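You operate a simulated robot arm through the tools that you are given. There is no shell and no other tool. Be economical: measure what you need, move in short steps, check, and stop when the job is done.

Carry out the task below with a simulated robot arm. There is one attempt and no reset: what you move stays moved.

## Task
Take the orange tub from the second shelf from the bottom of the tall shelf and put it on the bottom shelf of the tall shelf. Then stack the tub labelled "egg salad" from the top of the steel cupboard on top of the tub marked "yogurt". Then stack the purple tub labelled "cream dip" from the top of the steel cupboard on top of the purple tub that says "coleslaw". Then take the cream pad from the left end of the probe bench and leave it in the cream tray. Then take the white punnet from the high deck of the stock shelf and put it on the grey board. Then take the purple brush and put it on the top of the small table. Then fetch the pink pack that says "cooked beet" from the deck of the steel cart and set it on the third shelf from the top of the tall shelf. Then open the lidder drawer. Do these in the order given. Set down upright: orange tub.

Only the result counts: the job must be done as asked and must still hold three seconds after the hand-in. Knocking over, shifting, dropping, spilling or breaking anything else fails it.

## Robot
A 7-joint arm with a fingered hand on a trunk, on a base that drives. Base frame: it is fixed to the floor where the robot stands at the start and does not move with it; the origin is under the middle of the robot, x ahead of it, y to its left, z up; the surface under the hand at the start is at about z = 1120. Readings come in mm, rad, newtons and seconds.
With the tool pointing down near the work surface it reaches from about 200 to 520 mm from the robot's upright axis, wherever it stands. Its first joint turns from -1.204 to 3.002 rad. Places, roughly: black tub, grey tub [-5500, -2500, 1000]; bottom shelf of the tall shelf [600, -500, 300]; cream pad (10x7x6 cm) [-7400, -1800, 900]; cream tray (31x21x9 cm) [-7500, -1400, 900]; grey board (35x25x1 cm) [500, -1200, 700]; lidder drawer [-7500, 11300, 900]; orange tub [500, -250, 750]; pink pack [-1750, 3750, 750]; purple brush (15x5x10 cm) [600, 600, 900]; purple tub [-5750, -2750, 1000]; third shelf of the tall shelf [600, -500, 1100]; top of the small table [-1200, -300, 900]; white punnet [-1750, -2500, 1250]. Payload 3.4 kg.
Tool frame: the origin (TCP) lies between the finger pads and is the grasp point; the fingertips stand 25 mm ahead of it; z points along the fingers, y is the line along which they close. The gripper opens to 88 mm. The gripper's body begins 29 mm behind the TCP. The gripper is a hand of 4 fingers: y runs from the thumb to the fingers, the wrist lies at [-13, -97, -162] in the tool frame, and closing takes about 1.5 s.
Orientation is told as [roll, pitch, yaw] about the base's x, y, z axes, in that order, counted from this pose: with the fingers straight down and the wrist toward the robot, the tool's x, y and z point along [0, 1, 0], [1, 0, 0] and [0, 0, -1] of the base frame.

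## Interface
- The arm moves only by the tool jog_arm. Its argument "rows" is a list that holds one entry, the list of rows, each a list of 6 numbers: the shift along the base's x, y, z in units of 150 mm (1.0 is 150 mm), then the turn, a rotation vector about the base's x, y, z in units of 180 degrees (1.0 is 180 degrees). In form: [[[dx, dy, dz, rx, ry, rz], ...]]. A call has 1 to 12 rows; each row is the pose to reach, as a shift and turn from the pose commanded when the call began. "fingers" is the gripper command, from -1 (fully open) to 1 (shut), values between in proportion, set as the call begins (left out, the last holds). A call with a number of a shift or a turn outside -1 to 1 is refused whole. Rows are played at 5 a second. More than 50 mm and 0.15 rad between two rows, or a gripper value outside its range, and nothing of the call is played. A pose out of reach is approached as far as the arm can. The call stops where the force on the tool passes 40 N (or 10 N more than at its start, if that is more) or the arm is blocked; 0.2 s more then pass. Each finger travels about 108 mm/s and halts on what it meets, pressing with about 34 N; the grip force reading is that of the motor and also rises with nothing between the fingers. The clock runs only during rows and for 0.2 s after the last one: add rows that repeat a pose to give the fingers time. It gives the time, the measured TCP pose, the force on the tool (base axes), the opening and the grip force at its end, in the units of the frame above (readings bear some noise), with the torque about the TCP (base axes, N m) and any sound that the robot's microphone picked up.
- Cameras (640 x 400 px; columns grow to the right, rows downward): "scene" is now at [140.3, 4.8, 1240.1]; the picture's right is [0.06, -1.00, -0.00], its down [-0.50, -0.03, -0.86] and it looks along [0.86, 0.06, -0.50] (base axes); focal length 214 px, centre (320, 200). "wrist" rides on the gripper at [64, -83, -98] in the tool frame; the picture's right is [-0.62, 0.37, -0.69], its down [-0.71, -0.63, 0.30] and it looks along [-0.32, 0.68, 0.65] (tool axes); focal length 265 px, centre (320, 200).
- capture(camera): a new picture of that camera. It takes no simulated time.
- lift_body(by): slides the trunk up (or, below 0, down) by that many mm; the arm and the scene camera ride with it, the base frame stays. It gives what a move gives, with no picture.
- roll_base(legs): drives the robot by 1 to 6 legs, each [ahead, left, turn to the left] in mm, mm and rad, along the robot's own axes; the way and the turn of a leg run together, so that a leg with both is an arc; at most 1500 mm and 3.142 rad a leg. The arm and the cameras ride along, it lands a little off, and it stops where it bumps. It gives what a move gives.
- set_fingers(index, middle, ring, thumb_bend, thumb_turn): sets how far each is bent, from 0 (flat) to 100 (curled in); at 30 the hand is open as for a grip, at 70 the pads meet at the TCP. One left out holds its place. A second passes; each finger stops where it meets its share of the squeeze, and holds until it gets a number again. A gripper value or a shape takes the hand back. It gives what a move gives, with no picture; readings hold the bend of each and the force on the fingers (four entries, about 0 where the hand has none), thumb and palm. thumb_turn goes from beside the hand (0) to across from the fingers (100), as for a grip.
- hand_shape(shape): the hand has 4 fingers and takes this shape, open, in about a second: jaw (thumb against the fingers, like two jaws); tri (thumb and two fingers); tip (a fingertip pinch); poke (one finger out to press); point (the index stretched); flat (the hand flat); cup (the hand cupped); fist (a fist). The gripper value then closes the fingers along that shape, each until it touches; the sizes above hold for jaw. It gives what a move gives, with no picture.
- head_to(pan, tilt): turns the head with the scene camera to pan (to the left, within 1.501 rad either way) and tilt (down, from -0.506 to 1.204), counted from straight ahead of the robot. It gives what a move gives.
- point_at(camera, pixels): there is no depth. For up to 12 entries [column, row, z] of the newest picture of that camera ("zoom" is the newest enlarged one), the place [x, y] in the base frame at which the ray of that pixel passes the height z, good to about 2 mm. It takes no simulated time.
- close_up(camera, box): a new picture of the part [left, top, right, bottom] of that camera's present view, enlarged. It takes no simulated time.
- job_done(): hands the job in; it is judged then, once.

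Go step by step. Measure first, check grasps and placings, and put right what went wrong. The budget is 145 turns and 168 pictures, counting those below and the enlarged ones. Unless the task says otherwise, let go and move clear before handing in, and close with one line.

The tools are called after ">>>" as a command line: name --argument value ..., lists and objects as JSON in quotes. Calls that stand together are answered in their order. jog_arm: Moves the arm, as the interface text tells. Its arguments: {"type":"object","properties":{"rows":{"type":"array","items":{"type":"array","items":{"type":"array","items":{"type":"number"}}}},"fingers":{"type":"number"}},"required":["rows"]} The other tools are called the same way: lift_body (by) slides the trunk up or down; hand_shape (shape) gives the hand a shape; set_fingers (index, middle, ring, thumb_bend, thumb_turn) moves the fingers one by one; roll_base (legs) drives the base; head_to (pan, tilt) turns the head that bears the scene camera; capture (camera) takes a picture; point_at (camera, pixels) gives the place at which the rays of pixels pass given heights; close_up (camera, box) takes an enlarged picture of a part of a camera's view; job_done () hands the job in.

At the start:

```text
time_s: 0.0
ee_pos: [500.3, -227.2, 1207.1]
tcp_rot: [0.0, -0.001, -0.001]
ft_force: [0.1, -0.4, 0.0]
ft_torque: [0.0, -0.02, 0.0]
gripper_width: 87.6
grip_force: 0.0
shape: jaw
bend: [30.0, 30.0, 30.0, 30.0, 98.0]
finger forces: [0.1, 0.0, 0.1, 0.0, 0.0, 0.1]
trunk travel left (down, up): [-540.0, 300.0]
robot x, y, heading: [0.3, -2.7, -0.0]
head pan, tilt: [0.065, 0.525]
```

scene: 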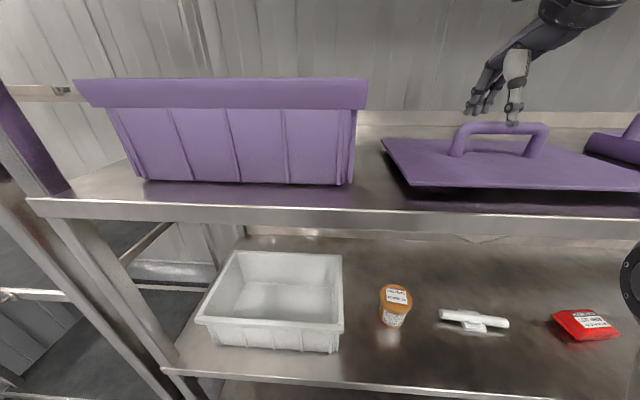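
wrist: 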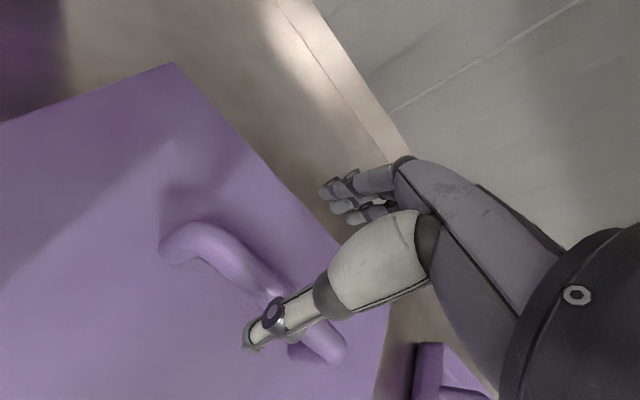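

The orange tub stands on the lower board at about pixel (395,305). I'll measure it and look at the board edges, and tilt the head down for the bottom shelf.

>>> point_at --camera "scene" --pixels '[[393, 325, 700], [393, 325, 730], [393, 325, 750], [395, 290, 790], [320, 225, 1100], [320, 210, 1120], [300, 380, 700], [300, 380, 720]]'

>>> close_up --camera "scene" --box '[340, 250, 500, 350]'

>>> head_to --pan -0.4 --tilt 1.0

>>> capture --camera "scene"

```text
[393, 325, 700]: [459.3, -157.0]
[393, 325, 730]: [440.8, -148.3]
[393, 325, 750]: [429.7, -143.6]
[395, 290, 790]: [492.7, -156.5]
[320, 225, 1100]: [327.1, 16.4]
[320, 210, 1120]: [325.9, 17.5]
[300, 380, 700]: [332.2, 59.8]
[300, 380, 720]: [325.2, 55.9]
```

```text
4.00 times, centred on (420, 300) of scene
```

zoom: 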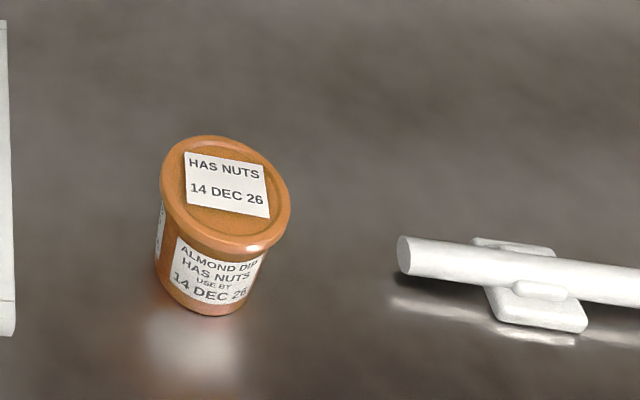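

```text
time_s: 0.9
ee_pos: [499.1, -226.2, 1206.5]
tcp_rot: [-0.001, 0.0, 0.0]
ft_force: [-0.5, -0.4, -0.2]
ft_torque: [-0.03, 0.0, 0.0]
gripper_width: 87.5
grip_force: 0.0
shape: jaw
bend: [30.0, 30.0, 30.0, 30.0, 98.0]
finger forces: [0.0, 0.0, 0.0, 0.0, 0.1, 0.0]
trunk travel left (down, up): [-540.0, 300.0]
robot x, y, heading: [0.4, -0.5, 0.0]
head pan, tilt: [-0.4, 1.0]
```

```text
164 pictures are left
```

scene: 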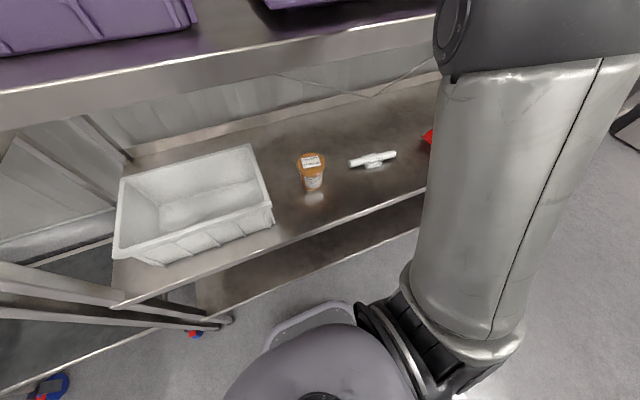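

The tub stands near [460,-157] on the board at about z 700, with a bottom shelf below it. I'll raise the trunk a little, back out from over the shelf, then lower the trunk and look from the front.

>>> lift_body --by 80

>>> roll_base --legs '[[-500, 0, 0]]'

>>> lift_body --by -400

>>> head_to --pan -0.1 --tilt 0.45

>>> capture --camera "scene"

```text
time_s: 2.1
ee_pos: [500.6, -226.2, 1286.9]
tcp_rot: [0.0, 0.001, -0.001]
ft_force: [0.3, 0.0, 0.3]
ft_torque: [0.02, 0.05, 0.02]
gripper_width: 87.7
grip_force: 0.0
shape: jaw
bend: [30.0, 30.0, 30.0, 30.0, 98.0]
finger forces: [0.1, 0.0, 0.1, 0.1, 0.0, 0.0]
trunk travel left (down, up): [-620.0, 220.0]
robot x, y, heading: [-3.5, -0.2, -0.003]
head pan, tilt: [-0.4, 1.0]
```

```text
time_s: 5.0
ee_pos: [2.9, -226.6, 1287.4]
tcp_rot: [0.001, -0.001, -0.001]
ft_force: [-0.4, 0.3, -0.4]
ft_torque: [-0.02, -0.01, 0.01]
gripper_width: 87.6
grip_force: 0.0
shape: jaw
bend: [30.0, 30.0, 30.0, 30.0, 98.0]
finger forces: [0.1, 0.0, 0.1, 0.0, 0.0, 0.1]
trunk travel left (down, up): [-620.0, 220.0]
robot x, y, heading: [-497.2, 0.9, -0.001]
head pan, tilt: [-0.4, 1.0]
```

```text
time_s: 8.8
ee_pos: [2.6, -227.2, 885.9]
tcp_rot: [0.0, 0.0, -0.001]
ft_force: [0.4, -0.2, -0.8]
ft_torque: [-0.01, -0.02, -0.02]
gripper_width: 87.6
grip_force: 0.0
shape: jaw
bend: [30.0, 30.0, 30.0, 30.0, 98.0]
finger forces: [0.1, 0.0, 0.1, 0.1, 0.0, 0.1]
trunk travel left (down, up): [-220.0, 620.0]
robot x, y, heading: [-496.9, -1.2, -0.0]
head pan, tilt: [-0.4, 1.0]
```

```text
time_s: 9.8
ee_pos: [2.9, -226.5, 886.8]
tcp_rot: [0.0, -0.001, -0.001]
ft_force: [-0.6, 0.7, -0.6]
ft_torque: [0.02, 0.0, -0.01]
gripper_width: 87.5
grip_force: 0.1
shape: jaw
bend: [30.0, 30.0, 30.0, 30.0, 98.0]
finger forces: [0.0, 0.0, 0.0, 0.0, 0.0, 0.0]
trunk travel left (down, up): [-220.0, 620.0]
robot x, y, heading: [-499.0, 1.8, -0.002]
head pan, tilt: [-0.099, 0.45]
```

```text
163 pictures are left
```

scene: 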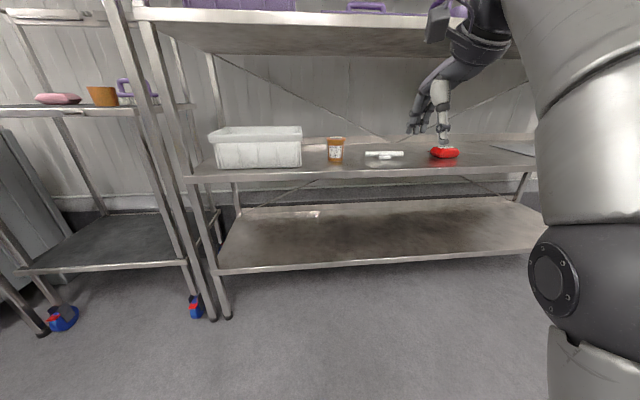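

The bottom shelf is empty and the tub is at pixel (336,150). I'll triangulate the heights with this second view.

>>> point_at --camera "scene" --pixels '[[335, 162, 680], [335, 162, 700], [335, 162, 720], [336, 138, 780], [336, 138, 800], [280, 176, 700], [280, 265, 250], [280, 265, 300], [280, 209, 300], [280, 209, 250], [336, 54, 1080]]'

>>> close_up --camera "scene" --box '[200, 110, 520, 310]'

```text
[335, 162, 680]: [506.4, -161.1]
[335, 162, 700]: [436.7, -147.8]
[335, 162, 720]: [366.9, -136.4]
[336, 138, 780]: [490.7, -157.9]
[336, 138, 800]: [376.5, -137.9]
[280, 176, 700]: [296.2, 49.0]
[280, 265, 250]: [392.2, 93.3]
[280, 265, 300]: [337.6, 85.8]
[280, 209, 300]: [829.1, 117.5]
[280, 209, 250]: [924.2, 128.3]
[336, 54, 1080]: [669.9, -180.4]
```

```text
2.00 times, centred on (360, 210) of scene
```

zoom: 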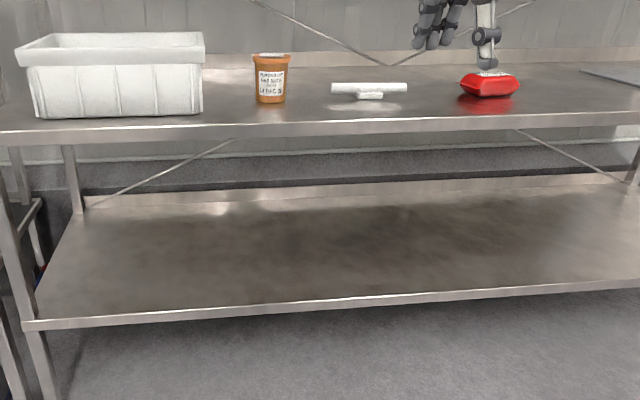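

Tub: bottom front at about [452,-155,696], roughly 74 mm rim and 95 mm high, centre about [481,-157]. I'll roll the hand 60° in free air so the fingers point left and down, for a side grasp under the upper board.

>>> jog_arm --rows '[[[0, 0, 0, 0.047, 0, 0], [0, 0, 0, 0.094, 0, 0], [0, 0, 0, 0.141, 0, 0], [0, 0, 0, 0.188, 0, 0], [0, 0, 0, 0.235, 0, 0], [0, 0, 0, 0.282, 0, 0], [0, 0, 0, 0.329, 0, 0], [0, 0, 0, 0.361, 0, 0], [0, 0, 0, 0.361, 0, 0]]]' --fingers -1

>>> capture --camera "scene"

>>> capture --camera "wrist"

```text
time_s: 11.8
ee_pos: [1.6, -227.2, 887.3]
tcp_rot: [1.137, 0.002, -0.002]
ft_force: [0.1, 0.1, 0.7]
ft_torque: [0.0, 0.0, 0.01]
gripper_width: 87.5
grip_force: 0.0
shape: jaw
bend: [30.0, 30.0, 30.0, 30.0, 98.0]
finger forces: [0.0, 0.0, 0.0, 0.0, 0.0, 0.0]
trunk travel left (down, up): [-220.0, 620.0]
robot x, y, heading: [-496.5, 2.3, -0.005]
head pan, tilt: [-0.099, 0.45]
```

```text
161 pictures are left
```

scene: 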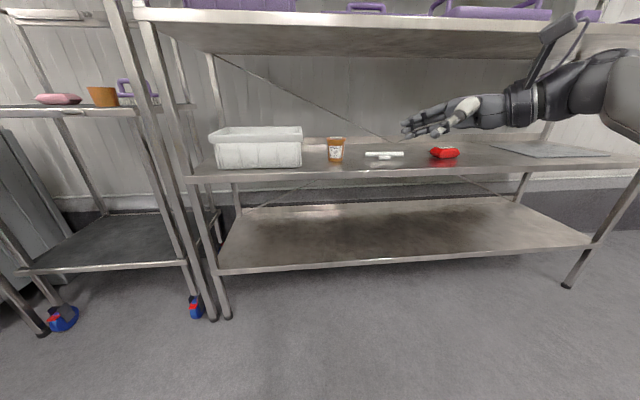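

```text
160 pictures are left
```

wrist: 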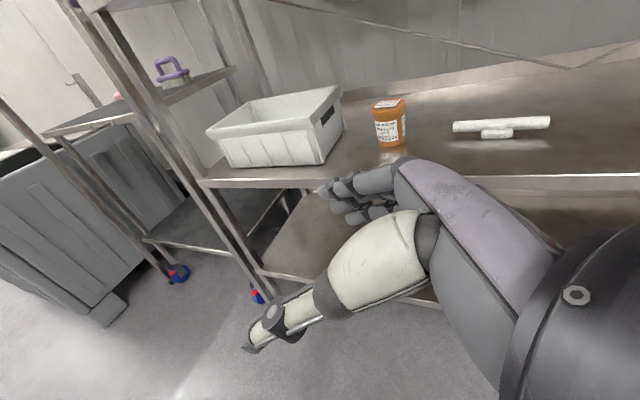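

The hand orientation works. I'll lower the trunk by 100 and drive in so the hand sits to the right of the tub.

>>> lift_body --by -110

>>> roll_base --legs '[[0, -60, 0], [478, 0, 0]]'

>>> head_to --pan -0.2 --tilt 0.35

>>> capture --camera "scene"

>>> capture --camera "wrist"

```text
time_s: 13.2
ee_pos: [2.1, -226.5, 775.6]
tcp_rot: [1.135, 0.003, 0.001]
ft_force: [0.3, 0.0, 0.7]
ft_torque: [0.02, -0.03, -0.02]
gripper_width: 87.6
grip_force: 0.1
shape: jaw
bend: [30.0, 30.0, 30.0, 30.0, 98.0]
finger forces: [0.0, 0.1, 0.1, 0.0, 0.1, 0.0]
trunk travel left (down, up): [-110.0, 730.0]
robot x, y, heading: [-496.9, 1.1, -0.003]
head pan, tilt: [-0.099, 0.45]
```

```text
time_s: 16.6
ee_pos: [474.4, -287.5, 776.6]
tcp_rot: [1.133, 0.002, -0.002]
ft_force: [-0.2, 0.8, 0.3]
ft_torque: [-0.01, -0.03, -0.01]
gripper_width: 87.6
grip_force: 0.1
shape: jaw
bend: [30.0, 30.0, 30.0, 30.0, 98.0]
finger forces: [0.0, 0.0, 0.0, 0.1, 0.0, 0.1]
trunk travel left (down, up): [-110.0, 730.0]
robot x, y, heading: [-24.1, -56.9, -0.002]
head pan, tilt: [-0.099, 0.45]
```

```text
time_s: 17.3
ee_pos: [474.4, -287.2, 776.6]
tcp_rot: [1.134, 0.001, -0.002]
ft_force: [0.2, 0.3, -0.4]
ft_torque: [-0.01, 0.01, 0.01]
gripper_width: 87.6
grip_force: 0.0
shape: jaw
bend: [30.0, 30.0, 30.0, 30.0, 98.0]
finger forces: [0.1, 0.0, 0.1, 0.0, 0.0, 0.1]
trunk travel left (down, up): [-110.0, 730.0]
robot x, y, heading: [-22.7, -59.7, -0.0]
head pan, tilt: [-0.201, 0.351]
```

```text
159 pictures are left
```

scene: 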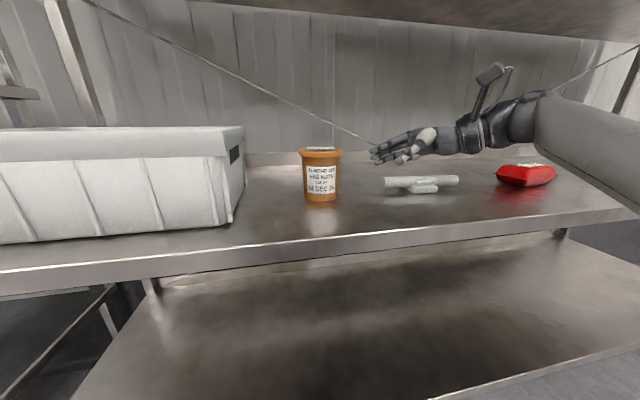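

```text
158 pictures are left
```

wrist: 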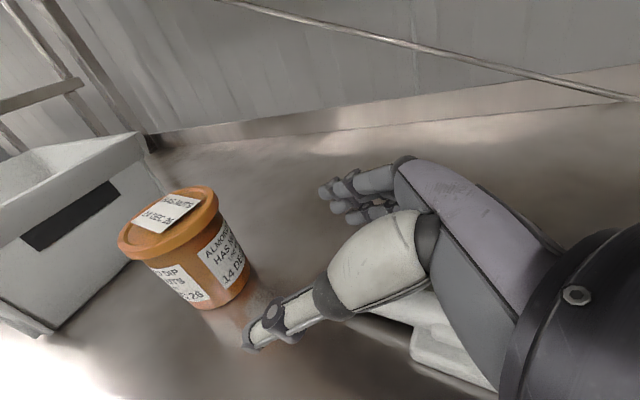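

The hand is in, to the right of the tub. I'll refine the tub's position from both cameras.

>>> point_at --camera "scene" --pixels '[[321, 202, 697], [300, 151, 785], [342, 151, 785], [305, 180, 735], [337, 180, 735]]'

>>> point_at --camera "wrist" --pixels '[[208, 309, 697], [250, 283, 697], [167, 213, 790], [167, 213, 780], [117, 242, 785], [216, 194, 785]]'

```text
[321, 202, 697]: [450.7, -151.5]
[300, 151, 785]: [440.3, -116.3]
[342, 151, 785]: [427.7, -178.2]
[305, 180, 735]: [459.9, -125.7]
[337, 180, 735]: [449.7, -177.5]
```

```text
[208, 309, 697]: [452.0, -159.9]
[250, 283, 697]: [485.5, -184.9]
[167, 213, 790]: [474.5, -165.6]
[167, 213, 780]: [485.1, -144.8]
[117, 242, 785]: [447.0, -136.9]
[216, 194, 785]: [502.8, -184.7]
```

Tub centre is about [478,-153] with the body about 54 mm wide. I'll slide the hand left and down onto it, then close.

>>> jog_arm --rows '[[[0.01, 0.2, -0.04, 0, 0, 0], [0.02, 0.4, -0.08, 0, 0, 0], [0.03, 0.6, -0.12, 0, 0, 0], [0.03, 0.75, -0.16, 0, 0, 0], [0.03, 0.89, -0.19, 0, 0, 0], [0.03, 0.89, -0.19, 0, 0, 0]]]'

>>> capture --camera "scene"

>>> capture --camera "wrist"

```text
time_s: 18.7
ee_pos: [477.6, -152.7, 748.3]
tcp_rot: [1.135, 0.002, -0.001]
ft_force: [0.6, -0.4, -0.5]
ft_torque: [0.02, -0.03, -0.01]
gripper_width: 87.8
grip_force: 0.0
shape: jaw
bend: [30.0, 30.0, 30.0, 30.0, 98.0]
finger forces: [0.6, 0.0, 0.0, 0.1, 0.0, 0.0]
trunk travel left (down, up): [-110.0, 730.0]
robot x, y, heading: [-25.3, -63.1, -0.001]
head pan, tilt: [-0.201, 0.351]
```

```text
157 pictures are left
```

scene: 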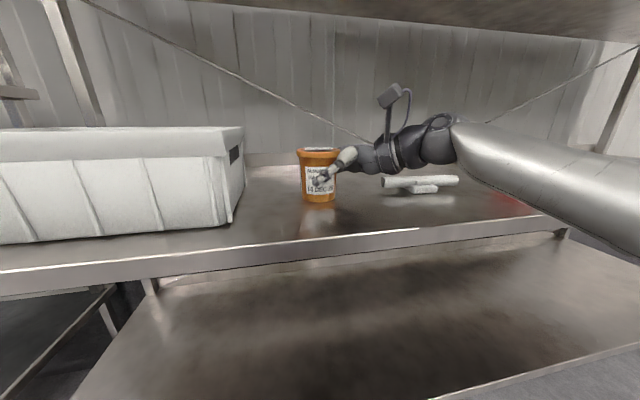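

```text
156 pictures are left
```

wrist: 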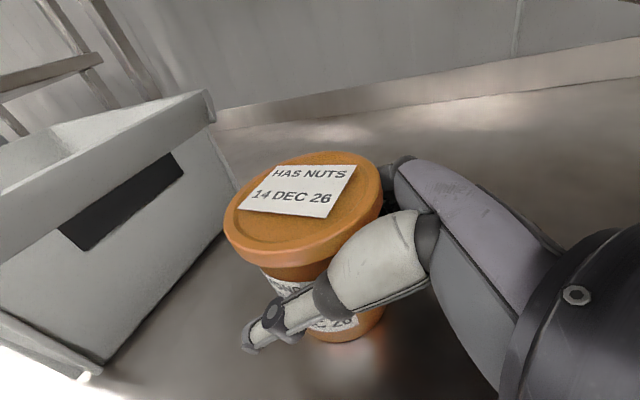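

The tub is between thumb and fingers. I'll close the grip.

>>> jog_arm --rows '[[[0, 0, 0, 0, 0, 0], [0, 0, 0, 0, 0, 0], [0, 0, 0, 0, 0, 0], [0, 0, 0, 0, 0, 0], [0, 0, 0, 0, 0, 0], [0, 0, 0, 0, 0, 0], [0, 0, 0, 0, 0, 0], [0, 0, 0, 0, 0, 0]]]' --fingers 1

>>> jog_arm --rows '[[[0, 0, 0.1, 0, 0, 0], [0, 0, 0.25, 0, 0, 0], [0, 0, 0.4, 0, 0, 0], [0, 0, 0.4, 0, 0, 0]]]'

>>> capture --camera "scene"

```text
time_s: 20.5
ee_pos: [478.6, -153.6, 748.6]
tcp_rot: [1.134, 0.002, -0.001]
ft_force: [0.5, -0.2, -2.2]
ft_torque: [0.01, 0.0, -0.01]
gripper_width: 56.3
grip_force: 33.6
shape: jaw
bend: [36.0, 41.0, 36.0, 64.0, 100.0]
finger forces: [22.4, 10.3, 4.2, 0.1, 37.5, 0.1]
trunk travel left (down, up): [-110.0, 730.0]
robot x, y, heading: [-24.1, -59.4, -0.001]
head pan, tilt: [-0.201, 0.351]
```

```text
time_s: 21.5
ee_pos: [477.4, -153.4, 808.4]
tcp_rot: [1.134, 0.002, -0.004]
ft_force: [0.7, 1.0, -2.1]
ft_torque: [0.01, 0.0, -0.01]
gripper_width: 56.3
grip_force: 34.0
shape: jaw
bend: [36.0, 41.0, 36.0, 64.0, 100.0]
finger forces: [22.2, 10.3, 4.2, 0.0, 37.4, 0.0]
trunk travel left (down, up): [-110.0, 730.0]
robot x, y, heading: [-25.2, -62.3, -0.005]
head pan, tilt: [-0.201, 0.351]
```

```text
155 pictures are left
```

scene: 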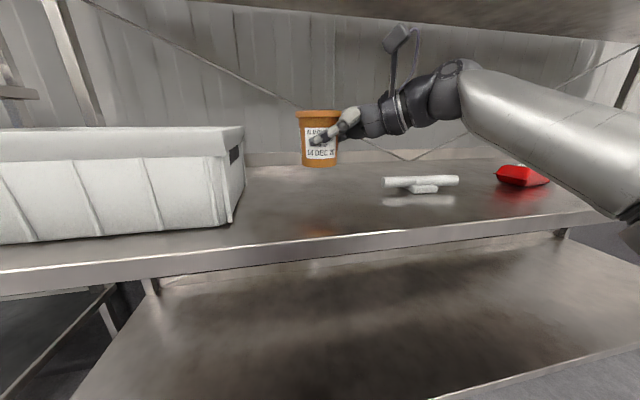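

The tub is held and upright (opening 56, grip 34 N). I'll back out and lower the trunk and arm in front of the shelf.

>>> roll_base --legs '[[-400, 0, 0]]'

>>> lift_body --by -108

>>> jog_arm --rows '[[[0, 0, -0.3, 0, 0, 0], [0, 0, -0.6, 0, 0, 0], [0, 0, -0.9, 0, 0, 0]]]'

>>> jog_arm --rows '[[[0, 0, -0.3, 0, 0, 0], [0, 0, -0.6, 0, 0, 0], [0, 0, -0.9, 0, 0, 0], [0, 0, -0.9, 0, 0, 0]]]'

>>> head_to --pan -0.2 --tilt 0.6

>>> capture --camera "scene"

```text
time_s: 24.0
ee_pos: [81.8, -153.5, 807.8]
tcp_rot: [1.133, 0.001, 0.0]
ft_force: [0.1, -0.4, -2.0]
ft_torque: [0.01, -0.01, -0.01]
gripper_width: 56.2
grip_force: 34.2
shape: jaw
bend: [36.0, 41.0, 36.0, 64.0, 100.0]
finger forces: [22.1, 10.2, 4.2, 0.0, 37.4, 0.1]
trunk travel left (down, up): [-110.0, 730.0]
robot x, y, heading: [-419.1, -57.9, 0.001]
head pan, tilt: [-0.201, 0.351]
```

```text
time_s: 25.4
ee_pos: [83.0, -151.1, 699.1]
tcp_rot: [1.134, 0.0, 0.003]
ft_force: [0.4, 0.0, -3.1]
ft_torque: [0.02, 0.03, 0.02]
gripper_width: 56.0
grip_force: 34.5
shape: jaw
bend: [36.0, 41.0, 36.0, 64.0, 100.0]
finger forces: [22.1, 10.3, 4.3, 0.1, 37.4, 0.0]
trunk travel left (down, up): [-2.0, 838.0]
robot x, y, heading: [-422.0, -63.7, -0.0]
head pan, tilt: [-0.201, 0.351]
```

```text
time_s: 26.2
ee_pos: [82.5, -151.6, 561.6]
tcp_rot: [1.134, 0.001, 0.002]
ft_force: [-0.1, -0.8, -2.9]
ft_torque: [-0.03, 0.02, -0.01]
gripper_width: 55.6
grip_force: 34.0
shape: jaw
bend: [36.0, 41.0, 36.0, 65.0, 100.0]
finger forces: [22.0, 10.3, 4.5, 0.0, 37.2, 0.1]
trunk travel left (down, up): [-2.0, 838.0]
robot x, y, heading: [-422.7, -61.3, -0.003]
head pan, tilt: [-0.201, 0.351]
```

```text
time_s: 27.2
ee_pos: [83.2, -153.2, 427.5]
tcp_rot: [1.134, 0.003, 0.002]
ft_force: [-0.9, 0.3, -1.7]
ft_torque: [-0.01, -0.02, 0.04]
gripper_width: 55.7
grip_force: 33.8
shape: jaw
bend: [36.0, 41.0, 36.0, 65.0, 100.0]
finger forces: [21.8, 10.3, 4.2, 0.0, 36.9, 0.0]
trunk travel left (down, up): [-2.0, 838.0]
robot x, y, heading: [-418.4, -60.9, -0.003]
head pan, tilt: [-0.201, 0.351]
```

```text
time_s: 27.9
ee_pos: [83.3, -152.6, 428.6]
tcp_rot: [1.133, 0.002, 0.0]
ft_force: [0.4, 0.9, -2.3]
ft_torque: [0.02, -0.02, -0.01]
gripper_width: 55.8
grip_force: 34.1
shape: jaw
bend: [36.0, 41.0, 36.0, 65.0, 100.0]
finger forces: [21.8, 10.3, 4.4, 0.0, 37.0, 0.1]
trunk travel left (down, up): [-2.0, 838.0]
robot x, y, heading: [-420.7, -62.0, 0.001]
head pan, tilt: [-0.201, 0.6]
```

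```text
154 pictures are left
```

scene: 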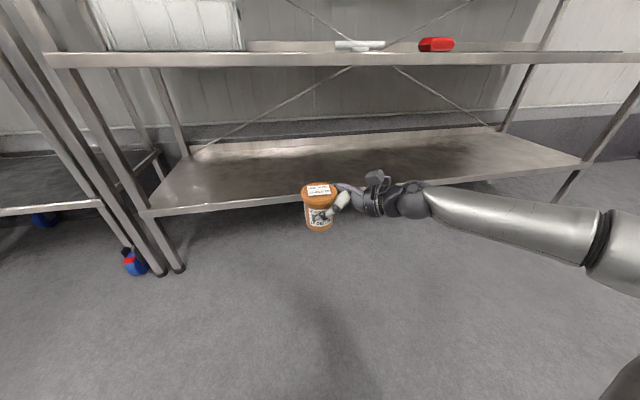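

The arm reached z 428 with the forearm almost level. I'll measure the bottom board's edge before driving in.

>>> point_at --camera "scene" --pixels '[[250, 203, 300], [250, 203, 290], [250, 203, 310], [250, 213, 300], [250, 213, 260], [320, 232, 378]]'

>>> roll_base --legs '[[365, 0, 0]]'

>>> capture --camera "scene"

```text
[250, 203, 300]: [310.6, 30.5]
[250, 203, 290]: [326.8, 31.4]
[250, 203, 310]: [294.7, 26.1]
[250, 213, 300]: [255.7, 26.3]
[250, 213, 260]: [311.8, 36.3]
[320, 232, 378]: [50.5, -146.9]
```

```text
time_s: 30.3
ee_pos: [449.8, -157.8, 428.9]
tcp_rot: [1.134, 0.002, -0.006]
ft_force: [0.2, 0.0, -3.0]
ft_torque: [-0.04, 0.01, 0.0]
gripper_width: 55.8
grip_force: 34.3
shape: jaw
bend: [36.0, 41.0, 36.0, 65.0, 100.0]
finger forces: [21.8, 10.3, 4.3, 0.0, 37.0, 0.0]
trunk travel left (down, up): [-2.0, 838.0]
robot x, y, heading: [-55.9, -61.2, -0.007]
head pan, tilt: [-0.201, 0.6]
```

```text
153 pictures are left
```

scene: 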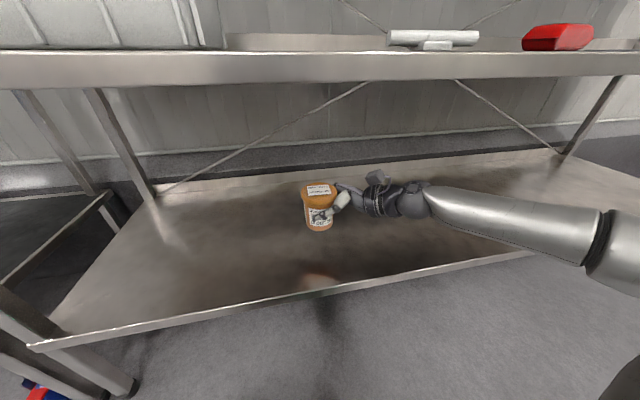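

I'll lower the tub to just above the board, then creep down to contact.

>>> jog_arm --rows '[[[0, 0, -0.25, 0, 0, 0], [0, 0, -0.45, 0, 0, 0], [0, 0, -0.5, 0, 0, 0], [0, 0, -0.5, 0, 0, 0]]]'

>>> jog_arm --rows '[[[0, 0, -0.015, 0, 0, 0], [0, 0, -0.03, 0, 0, 0], [0, 0, -0.03, 0, 0, 0]]]'

>>> capture --camera "scene"

```text
time_s: 31.3
ee_pos: [449.1, -156.0, 353.5]
tcp_rot: [1.134, 0.002, -0.006]
ft_force: [0.1, 0.0, -1.9]
ft_torque: [-0.01, -0.03, -0.01]
gripper_width: 55.4
grip_force: 34.2
shape: jaw
bend: [36.0, 41.0, 36.0, 65.0, 100.0]
finger forces: [21.6, 10.3, 4.4, 0.0, 36.9, 0.0]
trunk travel left (down, up): [-2.0, 838.0]
robot x, y, heading: [-51.7, -63.2, -0.01]
head pan, tilt: [-0.201, 0.6]
```

```text
time_s: 32.1
ee_pos: [448.1, -157.3, 349.2]
tcp_rot: [1.133, 0.002, -0.006]
ft_force: [0.5, -1.0, -1.5]
ft_torque: [0.01, -0.02, 0.0]
gripper_width: 55.4
grip_force: 34.1
shape: jaw
bend: [36.0, 41.0, 36.0, 65.0, 100.0]
finger forces: [21.7, 10.2, 4.3, 0.0, 36.9, 0.0]
trunk travel left (down, up): [-2.0, 838.0]
robot x, y, heading: [-54.4, -60.7, -0.012]
head pan, tilt: [-0.201, 0.6]
```

```text
152 pictures are left
```

scene: 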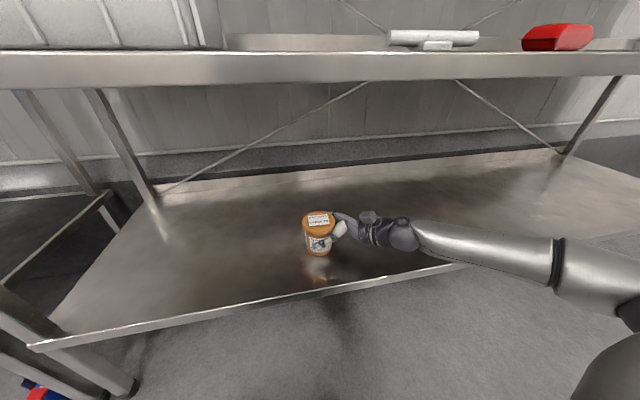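

Not in contact yet (−1.5 N). I'll creep down further.

>>> jog_arm --rows '[[[0, 0, -0.015, 0, 0, 0], [0, 0, -0.025, 0, 0, 0], [0, 0, -0.025, 0, 0, 0]]]'

>>> jog_arm --rows '[[[0, 0, -0.01, 0, 0, 0], [0, 0, -0.02, 0, 0, 0], [0, 0, -0.02, 0, 0, 0]]]'

>>> close_up --camera "scene" --box '[240, 180, 400, 280]'

```text
time_s: 32.9
ee_pos: [448.1, -156.8, 347.7]
tcp_rot: [1.135, -0.002, -0.008]
ft_force: [-0.7, -1.0, 11.0]
ft_torque: [0.11, -0.26, -0.02]
gripper_width: 55.8
grip_force: 34.1
shape: jaw
bend: [36.0, 41.0, 36.0, 65.0, 99.0]
finger forces: [21.5, 10.5, 4.4, 0.0, 36.7, 0.0]
trunk travel left (down, up): [-2.0, 838.0]
robot x, y, heading: [-53.3, -62.5, -0.008]
head pan, tilt: [-0.201, 0.6]
```

```text
time_s: 33.7
ee_pos: [447.3, -157.6, 344.4]
tcp_rot: [1.134, -0.004, -0.009]
ft_force: [2.9, -4.2, 23.4]
ft_torque: [0.12, -0.47, 0.06]
gripper_width: 54.8
grip_force: 33.7
shape: jaw
bend: [36.0, 41.0, 36.0, 66.0, 98.0]
finger forces: [21.6, 11.2, 4.9, 0.0, 35.5, 0.1]
trunk travel left (down, up): [-2.0, 838.0]
robot x, y, heading: [-51.9, -60.5, -0.012]
head pan, tilt: [-0.201, 0.6]
```

```text
4.00 times, centred on (320, 230) of scene
```

zoom: 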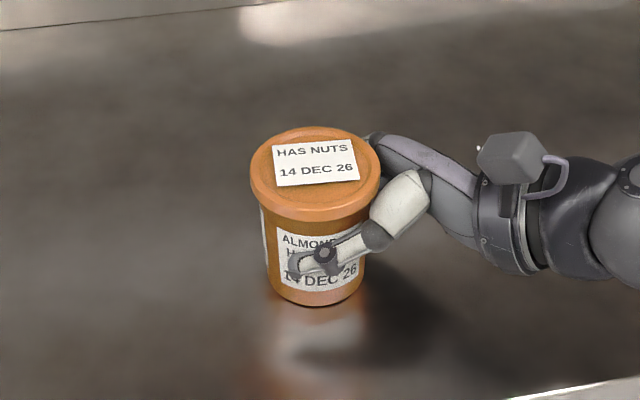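

It touched down at about 348 (force +11, then +23 N). I'll ease up 3 mm, open, and withdraw to the right.

>>> jog_arm --rows '[[[0, 0, 0.018, 0, 0, 0], [0, 0, 0.018, 0, 0, 0]]]'

>>> jog_arm --rows '[[[0, 0, 0, 0, 0, 0], [0, 0, 0, 0, 0, 0], [0, 0, 0, 0, 0, 0], [0, 0, 0, 0, 0, 0], [0, 0, 0, 0, 0, 0], [0, 0, 0, 0, 0, 0], [0, -0.2, 0.05, 0, 0, 0], [0, -0.5, 0.15, 0, 0, 0], [0, -0.8, 0.3, 0, 0, 0]]]' --fingers -1

>>> capture --camera "scene"

```text
time_s: 34.3
ee_pos: [446.9, -159.0, 346.3]
tcp_rot: [1.134, -0.001, -0.009]
ft_force: [4.1, -2.2, 14.8]
ft_torque: [0.11, -0.46, 0.0]
gripper_width: 54.9
grip_force: 34.4
shape: jaw
bend: [36.0, 41.0, 36.0, 66.0, 98.0]
finger forces: [21.6, 12.0, 5.2, 0.0, 35.7, 0.0]
trunk travel left (down, up): [-2.0, 838.0]
robot x, y, heading: [-58.0, -61.5, -0.009]
head pan, tilt: [-0.201, 0.6]
```

```text
refused: row 9 steps farther than a row can; nothing moved
```

```text
150 pictures are left
```

scene: 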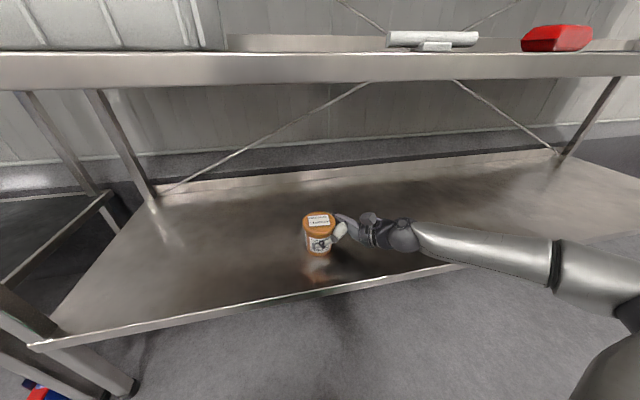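

>>> jog_arm --rows '[[[0, 0, 0, 0, 0, 0], [0, 0, 0, 0, 0, 0], [0, 0, 0, 0, 0, 0], [0, 0, 0, 0, 0, 0], [0, 0, 0, 0, 0, 0], [0, 0, 0, 0, 0, 0], [0, -0.2, 0.05, 0, 0, 0], [0, -0.45, 0.12, 0, 0, 0], [0, -0.7, 0.2, 0, 0, 0], [0, -0.95, 0.3, 0, 0, 0]]]' --fingers -1

>>> capture --camera "scene"

```text
time_s: 36.5
ee_pos: [448.8, -301.2, 390.2]
tcp_rot: [1.136, 0.002, -0.007]
ft_force: [0.7, -0.1, 0.3]
ft_torque: [0.0, 0.02, 0.0]
gripper_width: 87.8
grip_force: 0.0
shape: jaw
bend: [30.0, 30.0, 30.0, 30.0, 98.0]
finger forces: [0.1, 0.0, 0.1, 0.0, 0.1, 0.0]
trunk travel left (down, up): [-2.0, 838.0]
robot x, y, heading: [-56.7, -64.6, -0.008]
head pan, tilt: [-0.201, 0.6]
```

```text
149 pictures are left
```

scene: 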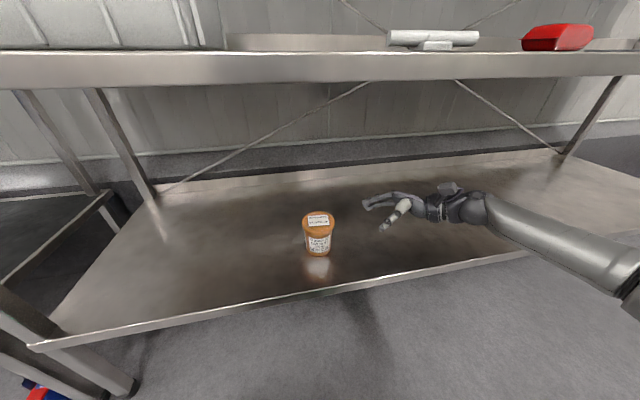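

The orange tub stands upright on the bottom shelf and the hand is clear. I'll back out, raise the trunk and arm, and look around.

>>> roll_base --legs '[[-380, 0, 0]]'

>>> lift_body --by 620

>>> jog_arm --rows '[[[0, 0, 0.3, 0, 0, 0], [0, 0, 0.6, 0, 0, 0], [0, 0, 0.9, 0, 0, 0], [-0.3, 0, 0.95, 0, 0, 0], [-0.6, 0, 0.98, 0, 0, 0], [-0.9, 0, 1, 0, 0, 0]]]'

>>> head_to --pan 1.4 --tilt 0.25

>>> capture --camera "scene"

>>> head_to --pan -1.4 --tilt 0.25

>>> capture --camera "scene"

```text
time_s: 38.9
ee_pos: [65.1, -295.4, 389.5]
tcp_rot: [1.134, 0.002, 0.005]
ft_force: [0.8, 1.1, -0.6]
ft_torque: [-0.02, -0.01, 0.02]
gripper_width: 87.7
grip_force: 0.0
shape: jaw
bend: [30.0, 30.0, 30.0, 30.0, 98.0]
finger forces: [0.0, 0.0, 0.1, 0.1, 0.0, 0.1]
trunk travel left (down, up): [-2.0, 838.0]
robot x, y, heading: [-440.4, -62.3, 0.005]
head pan, tilt: [-0.201, 0.6]
```

```text
refused: 620 is not a number from -400 to 400
```

```text
time_s: 40.3
ee_pos: [-72.9, -295.0, 539.6]
tcp_rot: [1.134, 0.001, 0.002]
ft_force: [0.7, 0.5, 0.2]
ft_torque: [0.02, 0.01, -0.03]
gripper_width: 88.0
grip_force: 0.0
shape: jaw
bend: [30.0, 30.0, 30.0, 30.0, 98.0]
finger forces: [0.1, 0.0, 0.0, 0.0, 0.0, 0.0]
trunk travel left (down, up): [-2.0, 838.0]
robot x, y, heading: [-441.3, -61.7, 0.002]
head pan, tilt: [-0.201, 0.6]
```

```text
time_s: 42.0
ee_pos: [-72.7, -294.2, 539.5]
tcp_rot: [1.135, 0.001, 0.005]
ft_force: [0.3, 0.2, 0.2]
ft_torque: [0.03, 0.03, 0.01]
gripper_width: 88.1
grip_force: 0.1
shape: jaw
bend: [30.0, 30.0, 30.0, 30.0, 98.0]
finger forces: [0.0, 0.0, 0.1, 0.0, 0.0, 0.0]
trunk travel left (down, up): [-2.0, 838.0]
robot x, y, heading: [-442.6, -61.0, 0.004]
head pan, tilt: [1.4, 0.25]
```

```text
148 pictures are left
```

scene: 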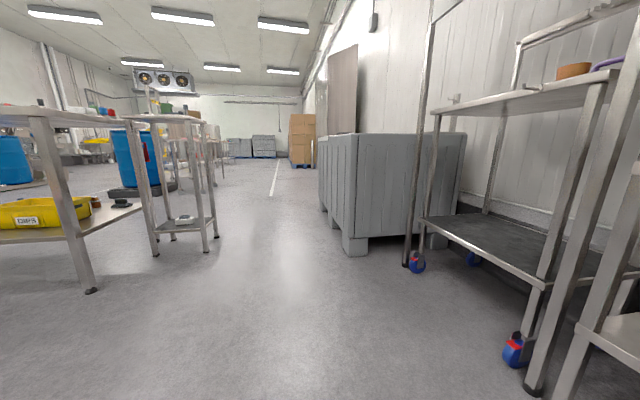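

```text
time_s: 44.5
ee_pos: [-71.3, -293.4, 539.2]
tcp_rot: [1.133, 0.0, 0.004]
ft_force: [0.4, 0.6, -1.2]
ft_torque: [-0.01, 0.02, -0.01]
gripper_width: 87.5
grip_force: 0.1
shape: jaw
bend: [30.0, 30.0, 30.0, 30.0, 98.0]
finger forces: [0.1, 0.0, 0.0, 0.1, 0.0, 0.1]
trunk travel left (down, up): [-2.0, 838.0]
robot x, y, heading: [-440.6, -61.7, 0.003]
head pan, tilt: [-1.4, 0.25]
```

```text
147 pictures are left
```

scene: 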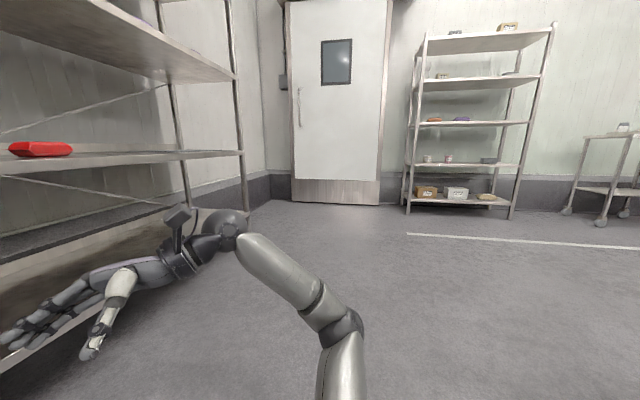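

Behind is not visible yet. I'll raise the trunk by 620, turn left 90° and look toward −x.

>>> lift_body --by 400

>>> lift_body --by 220

>>> roll_base --legs '[[0, 0, 1.571]]'

>>> head_to --pan 1.45 --tilt 0.3

>>> capture --camera "scene"

```text
time_s: 48.3
ee_pos: [-70.7, -293.4, 940.7]
tcp_rot: [1.134, 0.002, 0.004]
ft_force: [-0.9, -0.5, -0.3]
ft_torque: [0.02, 0.0, 0.03]
gripper_width: 87.7
grip_force: 0.0
shape: jaw
bend: [30.0, 30.0, 30.0, 30.0, 98.0]
finger forces: [0.0, 0.0, 0.0, 0.0, 0.0, 0.1]
trunk travel left (down, up): [-402.0, 438.0]
robot x, y, heading: [-440.7, -61.8, 0.002]
head pan, tilt: [-1.4, 0.25]
```

```text
time_s: 50.6
ee_pos: [-71.8, -293.6, 1161.1]
tcp_rot: [1.134, 0.003, 0.003]
ft_force: [0.1, -0.4, 0.4]
ft_torque: [0.0, 0.02, -0.02]
gripper_width: 87.7
grip_force: 0.0
shape: jaw
bend: [30.0, 30.0, 30.0, 30.0, 98.0]
finger forces: [0.0, 0.0, 0.0, 0.1, 0.0, 0.0]
trunk travel left (down, up): [-622.0, 218.0]
robot x, y, heading: [-442.1, -62.5, 0.008]
head pan, tilt: [-1.4, 0.25]
```

```text
time_s: 54.8
ee_pos: [-205.9, 308.3, 1159.8]
tcp_rot: [1.133, 0.002, 1.568]
ft_force: [0.2, 0.5, 1.2]
ft_torque: [0.01, 0.01, 0.02]
gripper_width: 87.7
grip_force: 0.0
shape: jaw
bend: [30.0, 30.0, 30.0, 30.0, 98.0]
finger forces: [0.0, 0.0, 0.0, 0.0, 0.0, 0.0]
trunk travel left (down, up): [-622.0, 218.0]
robot x, y, heading: [-440.8, -61.1, 1.57]
head pan, tilt: [-1.4, 0.25]
```

```text
time_s: 57.3
ee_pos: [-206.1, 307.1, 1159.4]
tcp_rot: [1.133, 0.002, 1.567]
ft_force: [0.0, 0.0, 0.4]
ft_torque: [-0.02, -0.02, -0.01]
gripper_width: 87.5
grip_force: 0.1
shape: jaw
bend: [30.0, 30.0, 30.0, 30.0, 98.0]
finger forces: [0.1, 0.1, 0.0, 0.1, 0.1, 0.0]
trunk travel left (down, up): [-622.0, 218.0]
robot x, y, heading: [-443.7, -60.4, 1.566]
head pan, tilt: [1.45, 0.3]
```

```text
146 pictures are left
```

scene: 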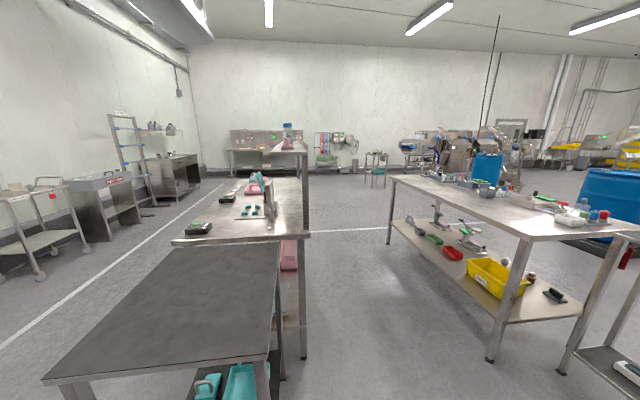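

The small table is just behind and there's an aisle along the white line to its left. I'll get floor positions of the obstacles and a close-up of the far left.

>>> point_at --camera "scene" --pixels '[[38, 278, 0], [88, 245, 0], [137, 222, 0], [145, 207, 0], [153, 206, 0], [178, 205, 0], [203, 180, 0], [0, 347, 0], [220, 186, 0], [45, 380, 900], [270, 350, 900], [282, 245, 900]]'

>>> close_up --camera "scene" --box '[0, 90, 320, 290]'

```text
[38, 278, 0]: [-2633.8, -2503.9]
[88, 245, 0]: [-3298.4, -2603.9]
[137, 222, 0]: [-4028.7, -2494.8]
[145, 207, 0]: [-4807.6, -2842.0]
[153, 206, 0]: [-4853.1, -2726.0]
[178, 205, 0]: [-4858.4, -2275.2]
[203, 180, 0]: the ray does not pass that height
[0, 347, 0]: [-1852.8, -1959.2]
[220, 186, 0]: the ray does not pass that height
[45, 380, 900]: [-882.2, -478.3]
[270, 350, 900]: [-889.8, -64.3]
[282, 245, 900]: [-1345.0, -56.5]
```

```text
2.00 times, centred on (160, 190) of scene
```

zoom: 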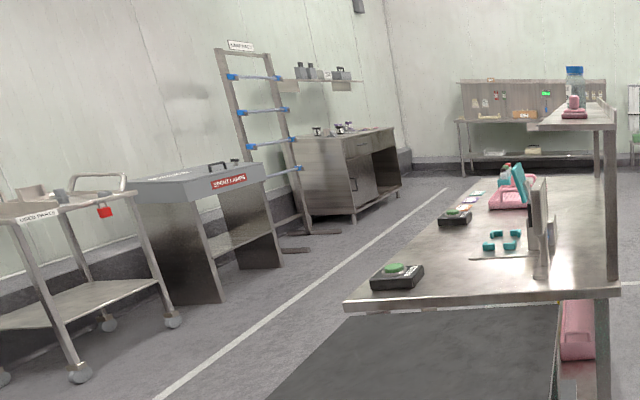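

The aisle near y = −1400 is clear all the way to the steel cupboard (front at y about −2275, x −4850 to about −6200). I'll drive there.

>>> roll_base --legs '[[-1340, 0, 0], [0, 0, 1.571], [1500, 0, 0], [1500, 0, 0], [1500, 0, 0]]'

>>> head_to --pan 0.6 --tilt 0.3

>>> capture --camera "scene"

```text
time_s: 89.0
ee_pos: [-5317.3, -1176.2, 1158.5]
tcp_rot: [1.135, 0.001, 3.132]
ft_force: [-1.3, 0.3, 0.0]
ft_torque: [0.0, 0.02, 0.0]
gripper_width: 87.7
grip_force: 0.1
shape: jaw
bend: [30.0, 30.0, 30.0, 30.0, 98.0]
finger forces: [0.0, 0.0, 0.1, 0.0, 0.0, 0.0]
trunk travel left (down, up): [-622.0, 218.0]
robot x, y, heading: [-4953.5, -1414.0, 3.128]
head pan, tilt: [1.45, 0.3]
```

```text
time_s: 90.2
ee_pos: [-5317.6, -1175.9, 1159.3]
tcp_rot: [1.133, 0.001, 3.134]
ft_force: [0.8, -0.1, -0.2]
ft_torque: [0.02, 0.0, 0.03]
gripper_width: 87.6
grip_force: 0.1
shape: jaw
bend: [30.0, 30.0, 30.0, 30.0, 98.0]
finger forces: [0.1, 0.1, 0.0, 0.0, 0.1, 0.1]
trunk travel left (down, up): [-622.0, 218.0]
robot x, y, heading: [-4946.8, -1415.2, 3.133]
head pan, tilt: [0.6, 0.3]
```

```text
144 pictures are left
```

scene: 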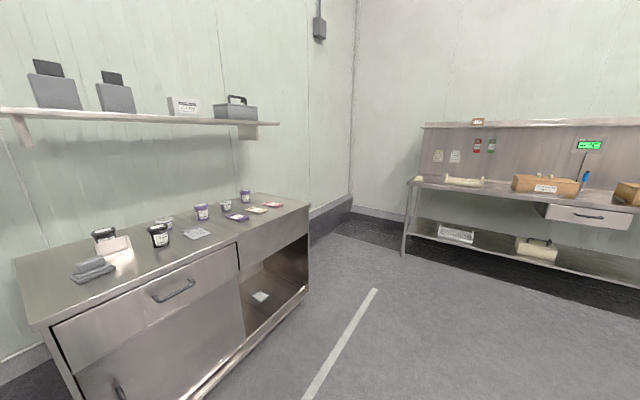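

The cupboard has several tubs on top and a wall shelf above. I'll measure and zoom.

>>> close_up --camera "scene" --box '[60, 170, 300, 320]'

>>> point_at --camera "scene" --pixels '[[105, 240, 900], [160, 246, 900], [202, 219, 900], [226, 210, 900], [245, 201, 900], [35, 330, 900], [308, 204, 900], [309, 290, 0], [18, 262, 900]]'

```text
2.67 times, centred on (180, 245) of scene
```

zoom: 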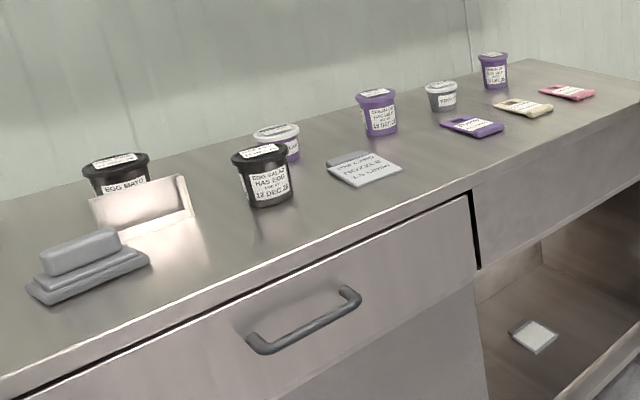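

```text
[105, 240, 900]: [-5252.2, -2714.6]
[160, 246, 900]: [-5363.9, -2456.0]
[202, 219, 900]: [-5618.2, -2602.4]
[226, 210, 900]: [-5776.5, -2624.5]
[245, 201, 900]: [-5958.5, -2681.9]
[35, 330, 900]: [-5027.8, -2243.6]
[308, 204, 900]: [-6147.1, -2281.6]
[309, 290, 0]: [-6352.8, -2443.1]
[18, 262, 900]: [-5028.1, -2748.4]
```

The egg salad tub is the black front one near (−5364,−2456). I'll drive to face the cupboard around x = −5500.

>>> roll_base --legs '[[550, 0, 0], [0, 0, 1.571], [400, 0, 0]]'

>>> head_to --pan 0 --tilt 0.6

>>> capture --camera "scene"

>>> head_to --pan 0.5 --tilt 1.2

>>> capture --camera "scene"

```text
time_s: 99.2
ee_pos: [-5763.7, -2179.0, 1159.9]
tcp_rot: [1.132, 0.001, -1.611]
ft_force: [0.8, 0.4, 1.2]
ft_torque: [0.02, 0.0, -0.02]
gripper_width: 88.0
grip_force: 0.0
shape: jaw
bend: [30.0, 30.0, 30.0, 30.0, 98.0]
finger forces: [0.0, 0.0, 0.1, 0.1, 0.0, 0.1]
trunk travel left (down, up): [-622.0, 218.0]
robot x, y, heading: [-5513.2, -1820.1, -1.608]
head pan, tilt: [0.6, 0.3]
```

```text
time_s: 100.2
ee_pos: [-5763.5, -2178.7, 1159.2]
tcp_rot: [1.136, 0.001, -1.61]
ft_force: [0.1, -0.1, -0.6]
ft_torque: [-0.02, 0.01, -0.02]
gripper_width: 87.7
grip_force: 0.0
shape: jaw
bend: [30.0, 30.0, 30.0, 30.0, 98.0]
finger forces: [0.1, 0.1, 0.1, 0.0, 0.0, 0.0]
trunk travel left (down, up): [-622.0, 218.0]
robot x, y, heading: [-5517.3, -1823.4, -1.614]
head pan, tilt: [0.0, 0.6]
```

```text
142 pictures are left
```

scene: 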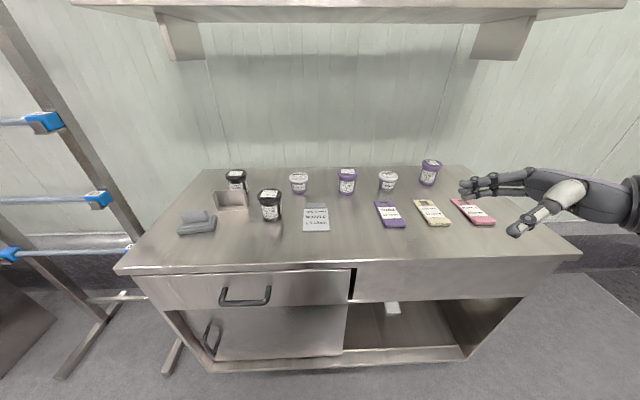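

```text
time_s: 101.2
ee_pos: [-5764.2, -2178.5, 1159.1]
tcp_rot: [1.135, 0.001, -1.611]
ft_force: [0.5, -0.6, 0.5]
ft_torque: [-0.01, -0.01, 0.02]
gripper_width: 87.8
grip_force: 0.0
shape: jaw
bend: [30.0, 30.0, 30.0, 30.0, 98.0]
finger forces: [0.1, 0.0, 0.1, 0.0, 0.0, 0.0]
trunk travel left (down, up): [-622.0, 218.0]
robot x, y, heading: [-5514.9, -1822.6, -1.613]
head pan, tilt: [0.499, 1.201]
```

```text
141 pictures are left
```

scene: 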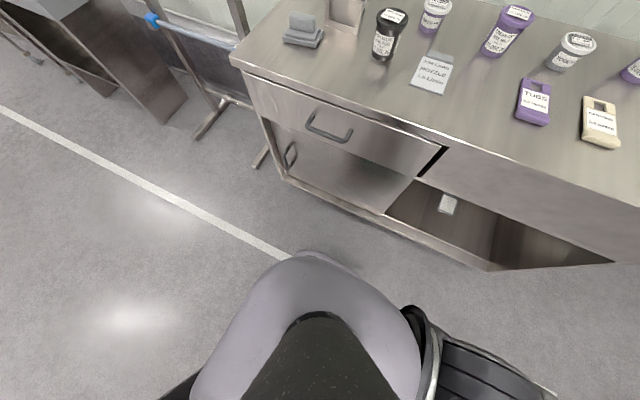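

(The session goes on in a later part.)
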